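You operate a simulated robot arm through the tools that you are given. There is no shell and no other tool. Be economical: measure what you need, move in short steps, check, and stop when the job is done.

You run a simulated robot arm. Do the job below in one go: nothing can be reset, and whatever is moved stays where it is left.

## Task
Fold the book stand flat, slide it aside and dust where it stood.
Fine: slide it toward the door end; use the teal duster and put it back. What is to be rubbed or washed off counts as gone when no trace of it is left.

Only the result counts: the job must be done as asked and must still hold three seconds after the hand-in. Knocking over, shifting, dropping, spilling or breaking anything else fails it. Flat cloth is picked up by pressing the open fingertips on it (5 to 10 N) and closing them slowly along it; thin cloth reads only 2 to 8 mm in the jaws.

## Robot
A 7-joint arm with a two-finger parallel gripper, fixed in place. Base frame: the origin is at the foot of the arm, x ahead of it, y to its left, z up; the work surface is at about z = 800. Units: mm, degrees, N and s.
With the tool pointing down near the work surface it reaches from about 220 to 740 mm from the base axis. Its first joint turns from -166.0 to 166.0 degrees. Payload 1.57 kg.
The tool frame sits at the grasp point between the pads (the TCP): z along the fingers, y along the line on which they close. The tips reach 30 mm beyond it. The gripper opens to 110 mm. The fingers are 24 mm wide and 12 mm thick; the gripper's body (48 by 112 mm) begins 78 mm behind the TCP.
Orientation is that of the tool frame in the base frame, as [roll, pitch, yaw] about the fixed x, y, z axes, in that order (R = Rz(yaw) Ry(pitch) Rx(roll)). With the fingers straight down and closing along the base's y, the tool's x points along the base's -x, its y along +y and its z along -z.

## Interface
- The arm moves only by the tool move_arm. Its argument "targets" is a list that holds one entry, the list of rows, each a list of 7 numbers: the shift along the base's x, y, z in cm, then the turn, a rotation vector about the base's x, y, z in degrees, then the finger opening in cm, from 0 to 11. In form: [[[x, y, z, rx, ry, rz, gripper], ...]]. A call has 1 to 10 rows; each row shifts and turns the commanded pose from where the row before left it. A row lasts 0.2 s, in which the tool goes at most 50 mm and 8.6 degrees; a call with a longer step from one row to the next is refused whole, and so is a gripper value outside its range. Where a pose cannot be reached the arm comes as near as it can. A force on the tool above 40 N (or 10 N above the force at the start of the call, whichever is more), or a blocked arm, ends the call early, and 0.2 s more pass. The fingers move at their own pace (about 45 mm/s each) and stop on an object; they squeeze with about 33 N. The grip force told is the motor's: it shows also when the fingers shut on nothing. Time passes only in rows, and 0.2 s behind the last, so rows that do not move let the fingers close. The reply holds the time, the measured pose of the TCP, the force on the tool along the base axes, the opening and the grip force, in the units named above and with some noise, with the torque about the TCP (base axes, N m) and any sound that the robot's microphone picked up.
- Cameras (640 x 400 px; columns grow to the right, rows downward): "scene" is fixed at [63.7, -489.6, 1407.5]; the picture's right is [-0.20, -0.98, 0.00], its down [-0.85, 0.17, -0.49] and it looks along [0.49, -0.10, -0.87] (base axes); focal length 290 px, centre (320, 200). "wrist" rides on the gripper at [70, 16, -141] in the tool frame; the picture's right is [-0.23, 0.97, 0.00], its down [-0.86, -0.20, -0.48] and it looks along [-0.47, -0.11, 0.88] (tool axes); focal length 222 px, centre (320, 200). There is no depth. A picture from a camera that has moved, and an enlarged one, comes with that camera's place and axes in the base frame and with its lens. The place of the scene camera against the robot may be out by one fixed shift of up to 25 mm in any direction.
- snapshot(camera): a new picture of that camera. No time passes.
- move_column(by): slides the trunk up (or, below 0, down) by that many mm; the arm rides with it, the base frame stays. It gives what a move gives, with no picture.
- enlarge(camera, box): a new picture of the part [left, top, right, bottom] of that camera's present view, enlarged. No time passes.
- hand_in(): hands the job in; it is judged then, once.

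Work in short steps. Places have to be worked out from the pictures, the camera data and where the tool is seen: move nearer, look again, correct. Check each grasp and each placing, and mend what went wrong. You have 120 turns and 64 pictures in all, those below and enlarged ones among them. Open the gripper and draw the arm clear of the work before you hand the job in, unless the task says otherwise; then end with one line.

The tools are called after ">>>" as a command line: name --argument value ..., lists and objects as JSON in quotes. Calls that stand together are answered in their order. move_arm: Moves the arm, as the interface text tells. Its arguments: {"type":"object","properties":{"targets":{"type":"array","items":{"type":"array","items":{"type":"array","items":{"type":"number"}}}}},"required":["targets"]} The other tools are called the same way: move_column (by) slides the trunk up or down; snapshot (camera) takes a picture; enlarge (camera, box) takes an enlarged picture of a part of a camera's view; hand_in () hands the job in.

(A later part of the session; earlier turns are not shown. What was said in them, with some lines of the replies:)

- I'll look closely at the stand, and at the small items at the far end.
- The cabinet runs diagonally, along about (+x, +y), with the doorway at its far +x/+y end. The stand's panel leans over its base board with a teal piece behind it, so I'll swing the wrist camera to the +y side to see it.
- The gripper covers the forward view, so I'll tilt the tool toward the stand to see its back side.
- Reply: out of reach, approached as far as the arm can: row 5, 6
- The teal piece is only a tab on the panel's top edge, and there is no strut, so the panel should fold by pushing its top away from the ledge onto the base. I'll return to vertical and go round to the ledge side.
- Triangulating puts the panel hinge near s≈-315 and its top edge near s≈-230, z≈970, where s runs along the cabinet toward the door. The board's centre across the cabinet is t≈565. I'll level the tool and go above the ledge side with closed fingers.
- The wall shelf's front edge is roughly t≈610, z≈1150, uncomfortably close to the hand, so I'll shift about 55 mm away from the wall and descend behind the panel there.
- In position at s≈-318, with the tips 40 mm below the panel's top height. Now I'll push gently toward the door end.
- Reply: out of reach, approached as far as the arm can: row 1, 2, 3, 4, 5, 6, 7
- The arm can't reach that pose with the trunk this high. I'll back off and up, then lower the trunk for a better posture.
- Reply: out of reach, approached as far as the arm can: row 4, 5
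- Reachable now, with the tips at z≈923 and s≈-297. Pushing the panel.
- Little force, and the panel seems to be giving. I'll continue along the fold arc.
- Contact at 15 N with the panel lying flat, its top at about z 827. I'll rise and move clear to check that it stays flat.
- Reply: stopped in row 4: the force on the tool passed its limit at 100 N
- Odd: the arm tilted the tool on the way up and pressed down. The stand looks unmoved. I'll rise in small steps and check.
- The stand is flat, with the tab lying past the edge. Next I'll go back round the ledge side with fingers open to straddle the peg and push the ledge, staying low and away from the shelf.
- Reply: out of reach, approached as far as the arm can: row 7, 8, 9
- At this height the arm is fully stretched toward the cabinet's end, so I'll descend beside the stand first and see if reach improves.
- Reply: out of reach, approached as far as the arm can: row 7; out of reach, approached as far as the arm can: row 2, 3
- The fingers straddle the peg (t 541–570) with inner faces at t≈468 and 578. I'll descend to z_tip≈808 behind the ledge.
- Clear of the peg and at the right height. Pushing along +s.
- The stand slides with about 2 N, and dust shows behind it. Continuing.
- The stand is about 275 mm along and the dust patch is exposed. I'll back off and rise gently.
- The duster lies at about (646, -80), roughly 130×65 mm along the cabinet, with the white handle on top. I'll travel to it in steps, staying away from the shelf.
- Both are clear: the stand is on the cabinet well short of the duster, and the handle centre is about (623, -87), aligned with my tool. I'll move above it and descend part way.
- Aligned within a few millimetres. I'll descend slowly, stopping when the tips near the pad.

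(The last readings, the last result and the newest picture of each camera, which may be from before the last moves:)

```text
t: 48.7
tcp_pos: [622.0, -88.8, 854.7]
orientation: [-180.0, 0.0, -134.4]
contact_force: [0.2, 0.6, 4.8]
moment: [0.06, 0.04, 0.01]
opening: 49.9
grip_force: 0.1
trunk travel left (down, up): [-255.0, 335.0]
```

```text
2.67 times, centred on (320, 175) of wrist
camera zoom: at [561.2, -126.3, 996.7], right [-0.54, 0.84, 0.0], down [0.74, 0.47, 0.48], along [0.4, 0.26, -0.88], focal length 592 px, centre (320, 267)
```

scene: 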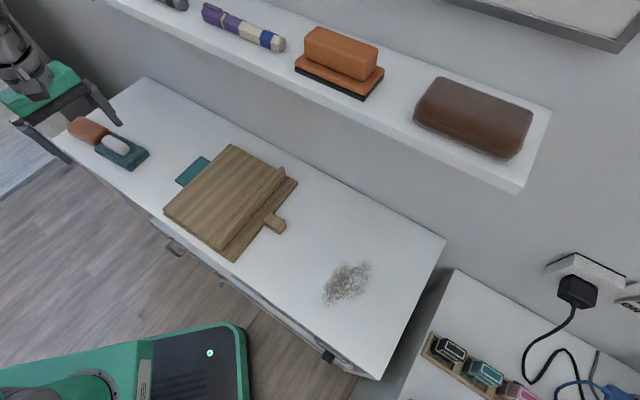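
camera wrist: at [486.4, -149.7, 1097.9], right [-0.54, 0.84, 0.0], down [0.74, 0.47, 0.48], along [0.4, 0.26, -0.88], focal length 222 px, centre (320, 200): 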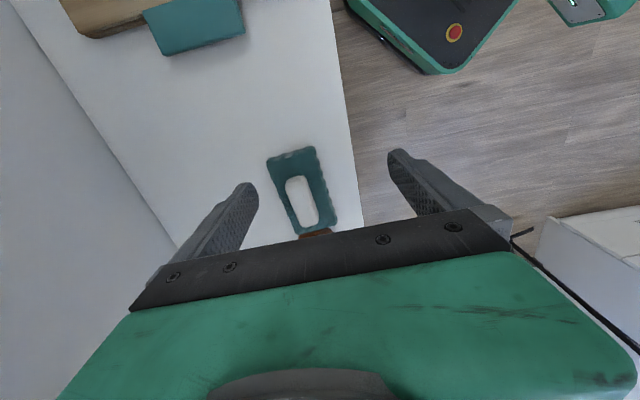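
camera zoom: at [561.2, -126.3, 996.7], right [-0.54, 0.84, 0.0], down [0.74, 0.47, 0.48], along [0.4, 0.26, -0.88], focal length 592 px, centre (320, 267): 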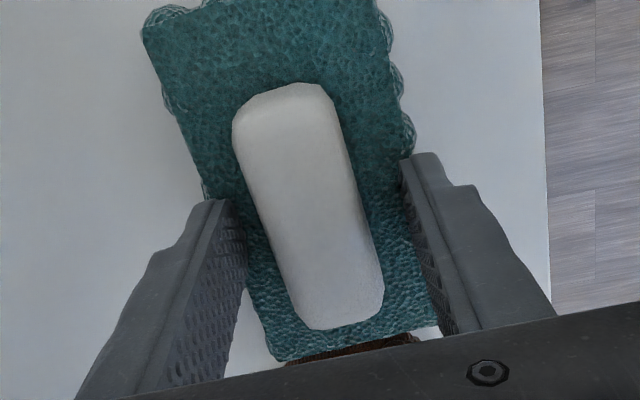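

The tips touch the pad at z≈825, astride the handle. I'll lift 4 mm, centre on the handle and close.

>>> move_arm --targets '[[[-0.2, -0.2, 0.4, 0, 0, 0, 5], [-0.2, -0.2, 0, 0, 0, 0, 4], [0, 0, 0, 0, 0, 0, 3], [0, 0, 0, 0, 0, 0, 2], [0, 0, 0, 0, 0, 0, 1], [0, 0, 0, 0, 0, 0, 1]]]'

>>> enlarge --camera "scene" --box '[40, 90, 200, 190]'

```text
t: 50.1
tcp_pos: [618.2, -92.8, 856.9]
orientation: [179.9, 0.0, -134.3]
contact_force: [0.7, -0.7, 0.4]
moment: [-0.03, 0.04, 0.01]
opening: 26.8
grip_force: 33.3
trunk travel left (down, up): [-255.0, 335.0]
```

```text
4.00 times, centred on (120, 140) of scene
camera zoom: at [63.7, -489.6, 1407.5], right [-0.2, -0.98, 0.0], down [-0.85, 0.17, -0.49], along [0.49, -0.1, -0.87], focal length 1158 px, centre (1120, 440)
```

zoom: 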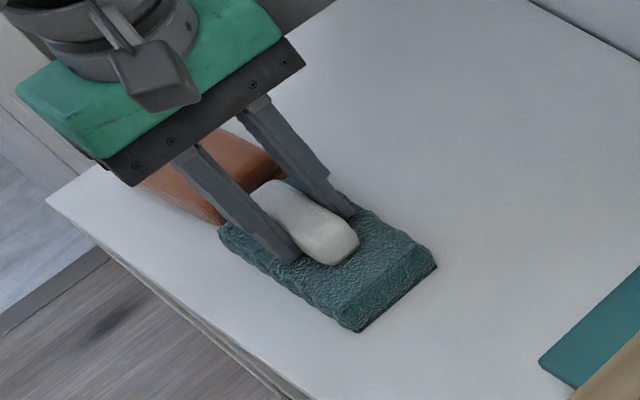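

Handle gripped (26.8 mm, 33 N). Lifting straight up.

>>> move_arm --targets '[[[0, 0, 0.5, 0, 0, 0, 1], [0, 0, 1, 0, 0, 0, 1], [0, 0, 2, 0, 0, 0, 1], [0, 0, 2, 0, 0, 0, 1], [0, 0, 2, 0, 0, 0, 1], [-1, -1, 2, 0, 0, 0, 1]]]'

>>> snapshot --camera "scene"

```text
t: 51.5
tcp_pos: [607.2, -104.0, 951.1]
orientation: [180.0, -0.1, -134.3]
contact_force: [-0.2, 0.7, -0.4]
moment: [0.01, 0.03, 0.02]
opening: 27.1
grip_force: 33.4
trunk travel left (down, up): [-255.0, 335.0]
```

```text
24 pictures are left
```

scene: 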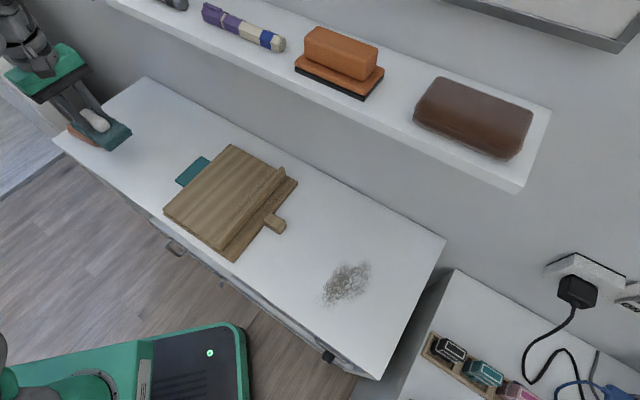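

Duster in hand, nothing else disturbed. I'm carrying it back over the stand to the dust patch (s −325…−245, t 468…597).

>>> move_arm --targets '[[[-2.5, -2, 0, 0, 0, 0, 1], [-3, -2.2, 0, 0, 0, 0, 1], [-3, -2.2, 0, 0, 0, 0, 1], [-3.5, -2.2, 0, 0, 0, 0, 1], [-3, -2.3, 0, 0, 0, 0, 1], [-3, -2.3, 0, 0, 0, 0, 1]]]'

>>> move_arm --targets '[[[-2.2, -3.5, 0, 0, 0, 0, 1], [-2.2, -3.5, 0, 0, 0, 0, 1], [-2.2, -3.5, 0, 0, 0, 0, 1], [-2.2, -3.5, 0, 0, 0, 0, 1], [-2.4, -3.5, 0, 0, 0, 0, 1], [-2.4, -3.5, 0, 0, 0, 0, 1], [-2.8, -3.0, 0, 0, 0, 0, 1], [-2.8, -2.5, 0, 0, 0, 0, 1], [-2.6, -2.0, 0, 0, 0, 0, 1]]]'

>>> snapshot --camera "wrist"

```text
t: 52.9
tcp_pos: [429.5, -233.9, 949.5]
orientation: [179.9, -0.1, -134.3]
contact_force: [0.1, 1.0, -0.9]
moment: [-0.01, 0.04, 0.01]
opening: 26.9
grip_force: 32.9
trunk travel left (down, up): [-255.0, 335.0]
```

```text
t: 54.9
tcp_pos: [208.9, -519.2, 952.5]
orientation: [-179.9, -0.1, -134.3]
contact_force: [1.1, -0.3, -0.3]
moment: [0.01, 0.0, 0.01]
opening: 26.8
grip_force: 32.9
trunk travel left (down, up): [-255.0, 335.0]
```

```text
23 pictures are left
camera wrist: at [149.0, -557.6, 1095.3], right [-0.54, 0.84, 0.0], down [0.74, 0.47, 0.48], along [0.4, 0.26, -0.88], focal length 222 px, centre (320, 200)
```

wrist: 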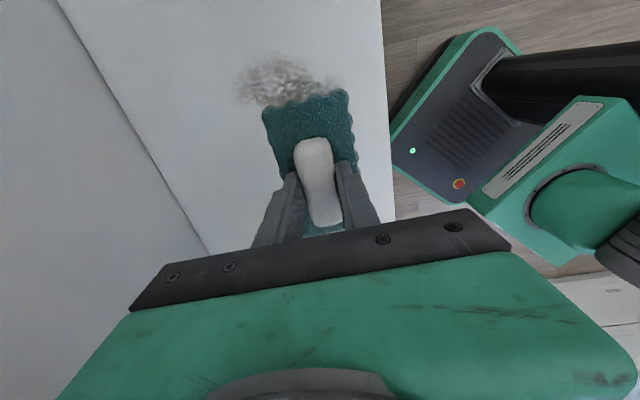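

>>> move_arm --targets '[[[-1.8, -1.2, -1, 0, 0, 0, 1], [-1.8, -1.1, -1.5, 0, 0, 0, 1], [-1.7, -1, -2, 0, 0, 0, 1], [0, 0, -2, 0, 0, 0, 1], [0, 0, -1.5, 0, 0, 0, 1]]]'

>>> move_arm --targets '[[[0, 0, -0.5, 0, 0, 0, 1], [0, 0, -0.4, 0, 0, 0, 1], [0, 0, -0.3, 0, 0, 0, 1]]]'

```text
t: 56.1
tcp_pos: [158.7, -555.6, 870.9]
orientation: [-180.0, 0.0, -134.3]
contact_force: [1.0, -0.2, -1.2]
moment: [-0.01, 0.0, 0.04]
opening: 27.1
grip_force: 33.2
trunk travel left (down, up): [-255.0, 335.0]
```

```text
t: 56.9
tcp_pos: [157.4, -554.1, 860.1]
orientation: [-179.9, -0.1, -134.3]
contact_force: [0.3, -0.1, -0.6]
moment: [0.0, -0.03, -0.01]
opening: 27.1
grip_force: 33.6
trunk travel left (down, up): [-255.0, 335.0]
```

>>> move_arm --targets '[[[0, 0, -0.25, 0, 0, 0, 1], [0, 0, -0.25, 0, 0, 0, 1]]]'

```text
t: 57.5
tcp_pos: [157.2, -554.0, 856.7]
orientation: [-179.9, -0.2, -134.2]
contact_force: [0.6, -2.5, 9.9]
moment: [0.49, -0.35, -0.13]
opening: 27.2
grip_force: 33.0
trunk travel left (down, up): [-255.0, 335.0]
```

About 10 N on the table. I'll stroke across the patch: toward the front, then toward the wall.

>>> move_arm --targets '[[[-1.0, 1.0, 0, 0, 0, 0, 1], [-1.0, 1.0, 0, 0, 0, 0, 1], [1.0, -1.0, 0, 0, 0, 0, 1], [1.0, -1.0, 0, 0, 0, 0, 1], [1.0, -1.0, 0, 0, 0, 0, 1], [1.0, -1.0, 0, 0, 0, 0, 1], [1.0, -1.0, 0, 0, 0, 0, 1]]]'

```text
t: 59.1
tcp_pos: [187.1, -584.0, 857.0]
orientation: [-179.9, -0.2, -134.3]
contact_force: [-4.2, 4.7, 15.2]
moment: [0.05, 0.24, -0.04]
opening: 27.2
grip_force: 32.5
trunk travel left (down, up): [-255.0, 335.0]
```

>>> move_arm --targets '[[[1.0, -1.0, 0, 0, 0, 0, 1], [1.0, -1.0, 0, 0, 0, 0, 1], [0.7, -0.7, 0, 0, 0, 0, 1], [-1.0, 1.0, 0, 0, 0, 0, 1], [-1.0, 1.0, 0, 0, 0, 0, 1], [-1.0, 1.0, 0, 0, 0, 0, 1], [-1.0, 1.0, 0, 0, 0, 0, 1], [-1.0, 1.0, 0, 0, 0, 0, 1], [-1.0, 1.0, 0, 0, 0, 0, 1]]]'

>>> snapshot --camera "wrist"

>>> snapshot --camera "scene"

```text
t: 61.1
tcp_pos: [155.2, -550.2, 856.0]
orientation: [180.0, 0.0, -134.3]
contact_force: [4.2, -3.4, 15.3]
moment: [-0.47, 0.04, 0.09]
opening: 26.9
grip_force: 33.5
trunk travel left (down, up): [-255.0, 335.0]
```

```text
22 pictures are left
camera wrist: at [94.6, -588.1, 999.1], right [-0.54, 0.84, 0.0], down [0.74, 0.47, 0.48], along [0.4, 0.26, -0.88], focal length 222 px, centre (320, 200)
```

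wrist: 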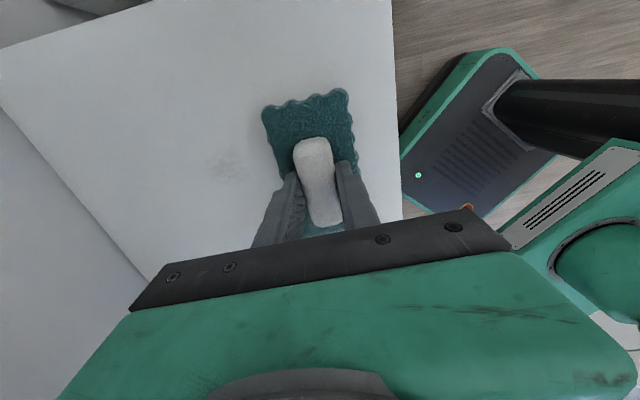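

```text
21 pictures are left
```

scene: 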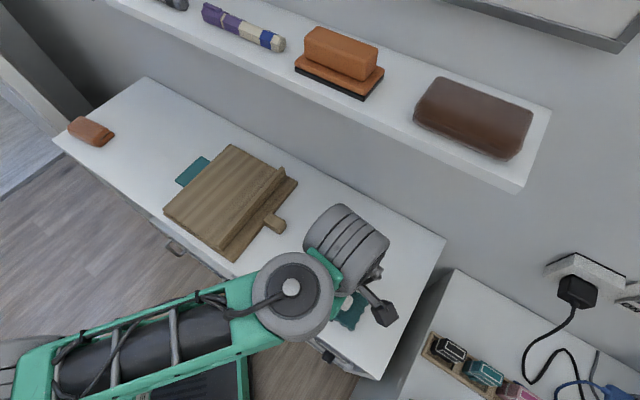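

Nearly all gone; faint traces remain near t≈583. More strokes, reaching further toward the wall.

>>> move_arm --targets '[[[1.0, -1.0, 0, 0, 0, 0, 1], [1.0, -1.0, 0, 0, 0, 0, 1], [1.0, -1.0, 0, 0, 0, 0, 1], [1.0, -1.0, 0, 0, 0, 0, 1], [1.0, -1.0, 0, 0, 0, 0, 1], [1.0, -1.0, 0, 0, 0, 0, 1], [0.8, -0.8, 0, 0, 0, 0, 1], [-0.8, 0.8, 0, 0, 0, 0, 1], [-0.8, 0.8, 0, 0, 0, 0, 1], [-0.8, 0.8, 0, 0, 0, 0, 1]]]'

>>> move_arm --targets '[[[1.0, -1.0, 0, 0, 0, 0, 1], [1.0, -1.0, 0, 0, 0, 0, 1], [0.4, -0.4, 0, 0, 0, 0, 1], [-1.0, 1.0, 0, 0, 0, 0, 1], [-1.0, 1.0, 0, 0, 0, 0, 1], [-1.0, 1.0, 0, 0, 0, 0, 1], [-1.0, 1.0, 0, 0, 0, 0, 1], [-1.0, 1.0, 0, 0, 0, 0, 1], [-1.0, 1.0, 0, 0, 0, 0, 1], [-0.8, 0.8, 0, 0, 0, 0, 1]]]'

>>> move_arm --targets '[[[-1.0, 1.0, 0, 0, 0, 0, 1], [-0.9, 0.9, 0, 0, 0, 0, 1], [0.9, -0.9, 0, 0, 0, 0, 1], [1, -1, 0, 0, 0, 0, 1], [-1, 1, 0, 0, 0, 0, 1], [-0.9, 0.9, 0, 0, 0, 0, 1]]]'

>>> snapshot --camera "wrist"

```text
t: 63.3
tcp_pos: [198.7, -595.0, 856.3]
orientation: [-179.9, -0.1, -134.5]
contact_force: [1.3, -3.6, 13.2]
moment: [-0.04, 0.04, -0.04]
opening: 27.0
grip_force: 32.8
trunk travel left (down, up): [-255.0, 335.0]
```

```text
t: 65.5
tcp_pos: [155.9, -550.4, 855.2]
orientation: [180.0, -0.1, -134.3]
contact_force: [2.9, -2.0, 11.5]
moment: [-0.24, -0.04, 0.07]
opening: 26.8
grip_force: 32.9
trunk travel left (down, up): [-255.0, 335.0]
```

```text
t: 66.9
tcp_pos: [136.4, -531.3, 855.4]
orientation: [-180.0, -0.2, -134.3]
contact_force: [6.0, -2.7, 13.1]
moment: [0.04, -0.33, 0.07]
opening: 26.9
grip_force: 33.3
trunk travel left (down, up): [-255.0, 335.0]
```

```text
20 pictures are left
camera wrist: at [75.1, -568.3, 998.3], right [-0.54, 0.84, 0.0], down [0.74, 0.47, 0.48], along [0.4, 0.26, -0.88], focal length 222 px, centre (320, 200)
```

wrist: 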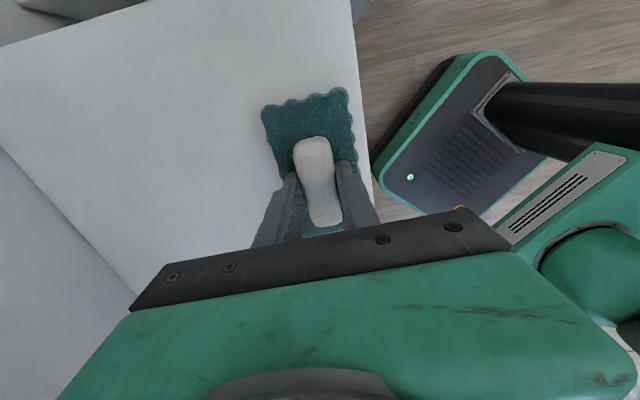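

Visible area is clean. One more overlapping pass shifted 30 mm toward the door, then lift and inspect.

>>> move_arm --targets '[[[1.1, 1.1, 0, 0, 0, 0, 1], [1.0, 1.0, 0, 0, 0, 0, 1], [1.1, -1.1, 0, 0, 0, 0, 1], [1.1, -1.1, 0, 0, 0, 0, 1], [1.1, -1.1, 0, 0, 0, 0, 1], [1.1, -1.1, 0, 0, 0, 0, 1], [1.1, -1.1, 0, 0, 0, 0, 1], [1.1, -1.1, 0, 0, 0, 0, 1], [1.1, -1.1, 0, 0, 0, 0, 1], [0.8, -0.8, 0, 0, 0, 0, 1]]]'

>>> move_arm --targets '[[[-1.1, -1.1, 0, 0, 0, 0, 1], [-1.1, 1.1, 0, 0, 0, 0, 1], [-1.1, 1.1, 0, 0, 0, 0, 1], [-1.1, 1.1, 0, 0, 0, 0, 1], [-1.1, 1.1, 0, 0, 0, 0, 1], [-1.1, 1.1, 0, 0, 0, 0, 1], [-1.1, 1.1, 0, 0, 0, 0, 1], [-1.1, 1.1, 0, 0, 0, 0, 1]]]'

>>> move_arm --targets '[[[0, 0, 0.5, 0, 0, 0, 1], [0, 0, 1, 0, 0, 0, 1], [0, 0, 2, 0, 0, 0, 1], [0, 0, 2, 0, 0, 0, 1], [1, 1, 2, 0, 0, 0, 1], [2, 2, 2, 0, 0, 0, 1], [2.5, 2.5, 0, 0, 0, 0, 1], [2.5, 2.5, 0, 0, 0, 0, 1], [2.5, 2.5, 0, 0, 0, 0, 1]]]'

>>> enlarge --camera "wrist" --box '[100, 0, 420, 200]'

>>> enlarge --camera "scene" --box '[250, 200, 450, 380]'

```text
t: 69.1
tcp_pos: [242.1, -594.5, 855.2]
orientation: [179.9, -0.1, -134.4]
contact_force: [-1.6, 2.2, 8.0]
moment: [-0.12, 0.13, -0.04]
opening: 27.2
grip_force: 32.9
trunk travel left (down, up): [-255.0, 335.0]
```

```text
t: 70.9
tcp_pos: [153.1, -529.2, 854.9]
orientation: [180.0, -0.2, -134.3]
contact_force: [2.5, -2.1, 8.4]
moment: [0.0, -0.11, 0.02]
opening: 26.9
grip_force: 32.3
trunk travel left (down, up): [-255.0, 335.0]
```

```text
t: 72.9
tcp_pos: [260.2, -424.4, 950.3]
orientation: [-180.0, 0.0, -134.4]
contact_force: [-0.3, -0.1, -0.7]
moment: [0.0, 0.0, 0.03]
opening: 27.2
grip_force: 32.9
trunk travel left (down, up): [-255.0, 335.0]
```

```text
2.00 times, centred on (260, 100) of wrist
camera zoom: at [199.1, -462.4, 1092.6], right [-0.54, 0.84, 0.0], down [0.74, 0.47, 0.48], along [0.4, 0.26, -0.88], focal length 444 px, centre (440, 400)
```

zoom: 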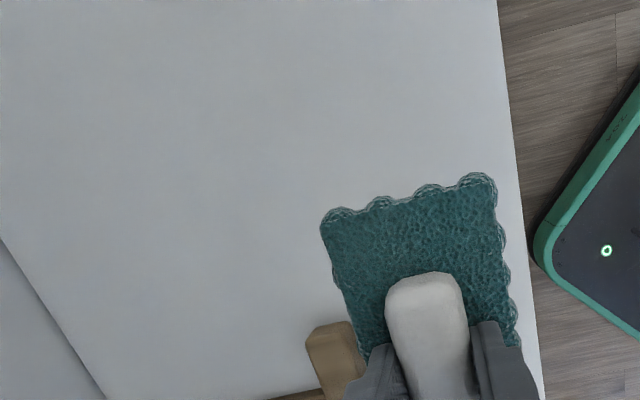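

```text
2.22 times, centred on (350, 290) of scene
camera zoom: at [63.7, -489.6, 1407.5], right [-0.2, -0.98, 0.0], down [-0.85, 0.17, -0.49], along [0.49, -0.1, -0.87], focal length 643 px, centre (253, 0)
```

zoom: 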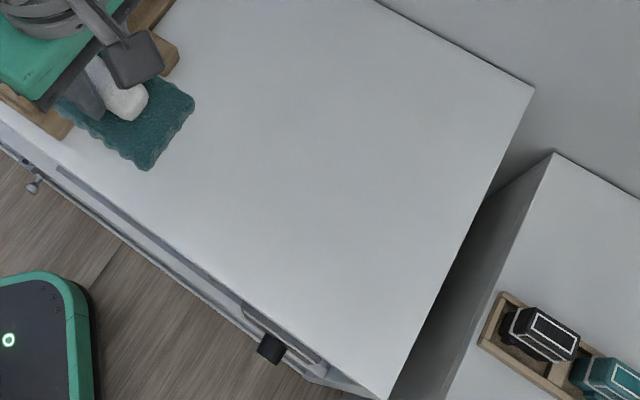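

The surface looks clean; I'll check more closely for faint traces.

>>> enlarge --camera "scene" --box '[300, 245, 395, 325]'

>>> enlarge --camera "wrist" --box '[100, 0, 260, 100]'

```text
5.00 times, centred on (348, 285) of scene
camera zoom: at [63.7, -489.6, 1407.5], right [-0.2, -0.98, 0.0], down [-0.85, 0.17, -0.49], along [0.49, -0.1, -0.87], focal length 1448 px, centre (182, -225)
```

zoom: 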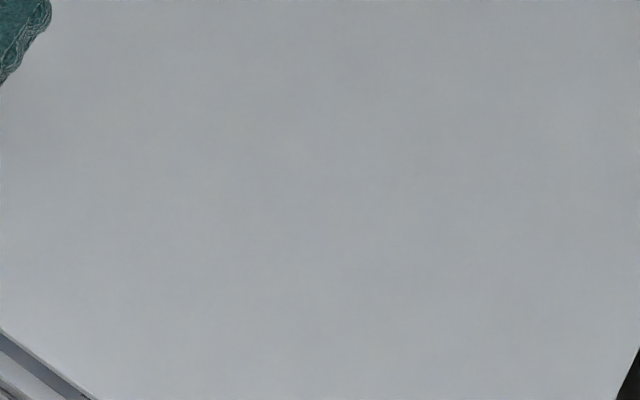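

```text
4.00 times, centred on (180, 50) of wrist
camera zoom: at [199.1, -462.4, 1092.6], right [-0.54, 0.84, 0.0], down [0.74, 0.47, 0.48], along [0.4, 0.26, -0.88], focal length 888 px, centre (880, 800)
```

zoom: 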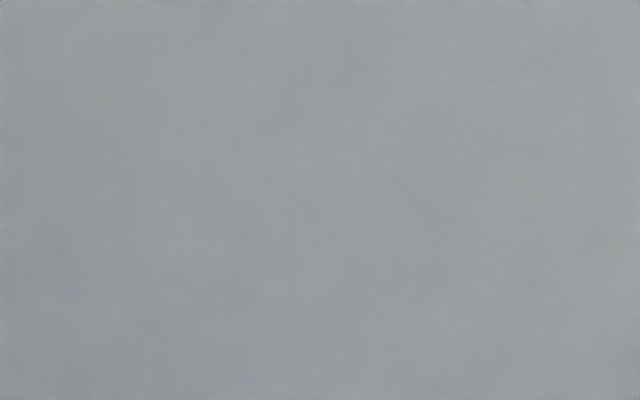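

No trace left. Returning the duster along the same route.

>>> move_arm --targets '[[[2.2, 2.2, 0, 0, 0, 0, 1], [2.9, 3.3, 0, 0, 0, 0, 1], [2.9, 3.4, 0, 0, 0, 0, 1], [2.9, 3.4, 0, 0, 0, 0, 1], [2.9, 3.4, 0, 0, 0, 0, 1], [3.0, 3.3, 0, 0, 0, 0, 1]]]'

>>> move_arm --targets '[[[3.2, 2.2, 0, 0, 0, 0, 1], [3.2, 2.2, 0, 0, 0, 0, 1], [3.2, 2.2, 0, 0, 0, 0, 1], [3.2, 2.2, 0, 0, 0, 0, 1], [3.0, 2.2, 0, 0, 0, 0, 1], [2.2, 2.0, 0, 0, 0, 0, 1]]]'

```text
t: 74.3
tcp_pos: [424.5, -235.9, 950.1]
orientation: [179.8, 0.0, -134.3]
contact_force: [0.4, -0.2, -0.3]
moment: [0.02, -0.04, -0.01]
opening: 27.1
grip_force: 33.0
trunk travel left (down, up): [-255.0, 335.0]
```

```text
t: 75.7
tcp_pos: [607.5, -105.3, 949.9]
orientation: [180.0, 0.1, -134.2]
contact_force: [-0.2, 0.2, -0.2]
moment: [0.04, -0.01, 0.0]
opening: 27.1
grip_force: 32.7
trunk travel left (down, up): [-255.0, 335.0]
```

>>> move_arm --targets '[[[0.9, 1.1, -2, 0, 0, 0, 1], [0, 0, -2, 0, 0, 0, 1], [0, 0, -2, 0, 0, 0, 1], [0, 0, -1.5, 0, 0, 0, 1]]]'

>>> enlarge --camera "scene" --box '[40, 90, 200, 190]'

```text
t: 76.7
tcp_pos: [615.4, -93.6, 875.1]
orientation: [179.9, 0.0, -134.3]
contact_force: [0.1, 0.0, 0.3]
moment: [0.0, -0.04, 0.01]
opening: 27.0
grip_force: 33.0
trunk travel left (down, up): [-255.0, 335.0]
```

```text
4.00 times, centred on (120, 140) of scene
camera zoom: at [63.7, -489.6, 1407.5], right [-0.2, -0.98, 0.0], down [-0.85, 0.17, -0.49], along [0.49, -0.1, -0.87], focal length 1158 px, centre (1120, 440)
```

zoom: 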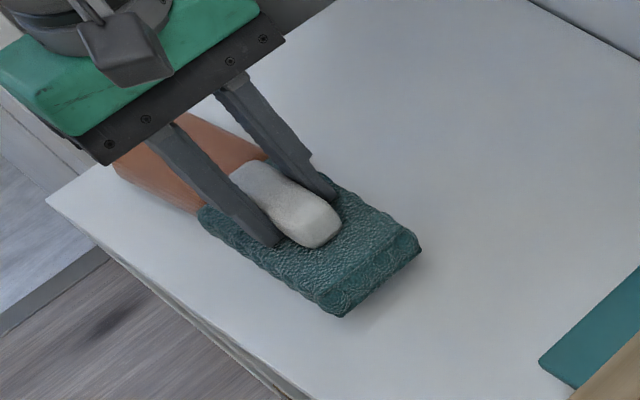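

>>> move_arm --targets '[[[0.1, 0, -0.6, 0, 0, 0, 1], [0, 0, -0.5, 0, 0, 0, 1], [0, 0, -0.4, 0, 0, 0, 1]]]'

```text
t: 77.5
tcp_pos: [616.3, -92.4, 859.4]
orientation: [180.0, 0.0, -134.2]
contact_force: [0.1, 0.3, -0.8]
moment: [-0.02, 0.01, -0.03]
opening: 26.9
grip_force: 32.9
trunk travel left (down, up): [-255.0, 335.0]
```

>>> move_arm --targets '[[[0, 0, -0.2, 0, 0, 0, 1], [0, 0, -0.1, 0, 0, 0, 1]]]'

```text
t: 78.1
tcp_pos: [615.8, -93.6, 856.2]
orientation: [180.0, 0.0, -134.3]
contact_force: [0.4, -0.8, 0.6]
moment: [0.02, 0.0, -0.01]
opening: 27.0
grip_force: 33.4
trunk travel left (down, up): [-255.0, 335.0]
```

>>> move_arm --targets '[[[0, 0, -0.15, 0, 0, 0, 1], [0, 0, 0, 0, 0, 0, 1]]]'

```text
t: 78.7
tcp_pos: [616.0, -93.5, 854.5]
orientation: [180.0, 0.0, -134.3]
contact_force: [0.6, -0.5, -0.1]
moment: [0.0, 0.01, -0.04]
opening: 26.7
grip_force: 33.1
trunk travel left (down, up): [-255.0, 335.0]
```

>>> move_arm --targets '[[[0, 0, -0.1, 0, 0, 0, 1], [0, 0, -0.1, 0, 0, 0, 1]]]'

```text
t: 79.3
tcp_pos: [616.7, -93.2, 854.5]
orientation: [-179.9, 0.0, -134.4]
contact_force: [0.0, 0.5, 9.2]
moment: [-0.34, 0.43, 0.01]
opening: 26.9
grip_force: 33.3
trunk travel left (down, up): [-255.0, 335.0]
```

Down on the table (9 N). I'll ease off slightly, open and rise.

>>> move_arm --targets '[[[0, 0, 0.1, 0, 0, 0, 1], [0, 0, 0, 0, 0, 0, 3.5], [0, 0, 0, 0, 0, 0, 5], [0, 0, 0, 0, 0, 0, 5], [0, 0, 0.5, 0, 0, 0, 5], [0, 0, 1, 0, 0, 0, 5], [0, 0, 2, 0, 0, 0, 5], [0, 0, 3, 0, 0, 0, 5], [-1, -1, 3, 0, 0, 0, 5]]]'

>>> enlarge --camera "scene" --box '[40, 90, 200, 190]'

```text
t: 81.3
tcp_pos: [608.3, -105.4, 947.5]
orientation: [180.0, -0.2, -134.3]
contact_force: [0.2, -0.5, -0.3]
moment: [0.0, 0.04, 0.01]
opening: 50.1
grip_force: 0.0
trunk travel left (down, up): [-255.0, 335.0]
```

```text
4.00 times, centred on (120, 140) of scene
camera zoom: at [63.7, -489.6, 1407.5], right [-0.2, -0.98, 0.0], down [-0.85, 0.17, -0.49], along [0.49, -0.1, -0.87], focal length 1158 px, centre (1120, 440)
```

zoom: 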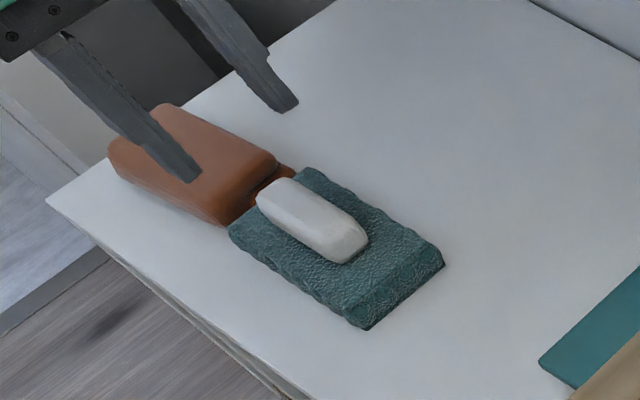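

The duster is back within a couple of millimetres. I'll draw the arm clear and check the whole scene.

>>> move_arm --targets '[[[-2, 1, 3, 0, 0, 0, 8], [-2, 2, 3, 0, 0, 0, 11], [-2, 2, 2, 0, 0, 0, 11], [-2, 2, 0, 0, 0, 0, 11], [-2, 2, 0, 0, 0, 0, 11]]]'

>>> snapshot --camera "scene"

>>> enlarge --camera "scene" --box '[150, 130, 310, 270]'

```text
t: 82.5
tcp_pos: [508.6, -12.5, 1027.5]
orientation: [179.9, 0.0, -134.3]
contact_force: [0.5, -0.6, -0.2]
moment: [0.02, 0.03, 0.02]
opening: 110.1
grip_force: 0.0
trunk travel left (down, up): [-255.0, 335.0]
```

```text
13 pictures are left
```

scene: 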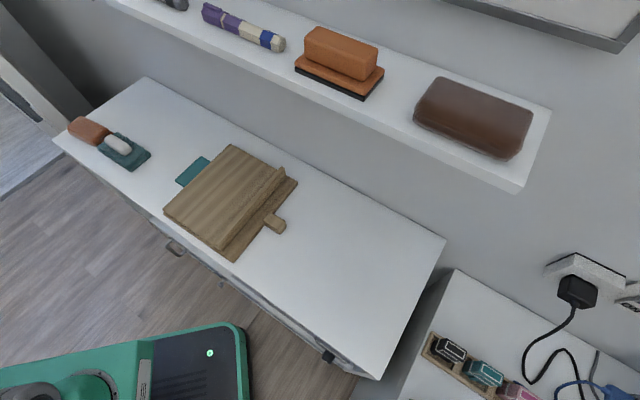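

```text
2.86 times, centred on (230, 200) of scene
camera zoom: at [63.7, -489.6, 1407.5], right [-0.2, -0.98, 0.0], down [-0.85, 0.17, -0.49], along [0.49, -0.1, -0.87], focal length 827 px, centre (577, 200)
```

zoom: 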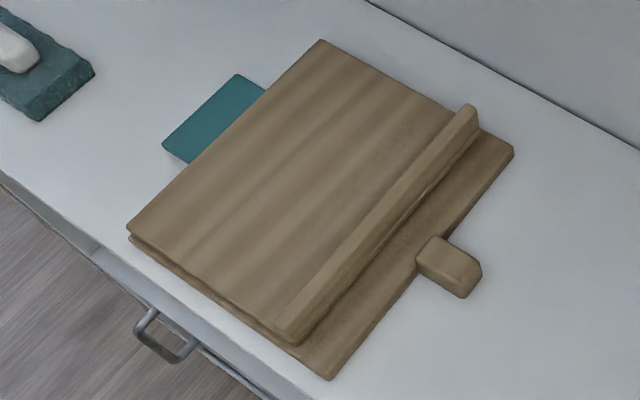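

The stand is flat and aside, the spot is clean, the duster is back and the arm is clear. Handing in.

>>> hand_in

```text
The job is handed in.
```

The book stand is folded flat and slid about 275 mm toward the door end. The spot where it stood is dusted with no trace visible, and the teal duster is back within a few millimetres of its place.
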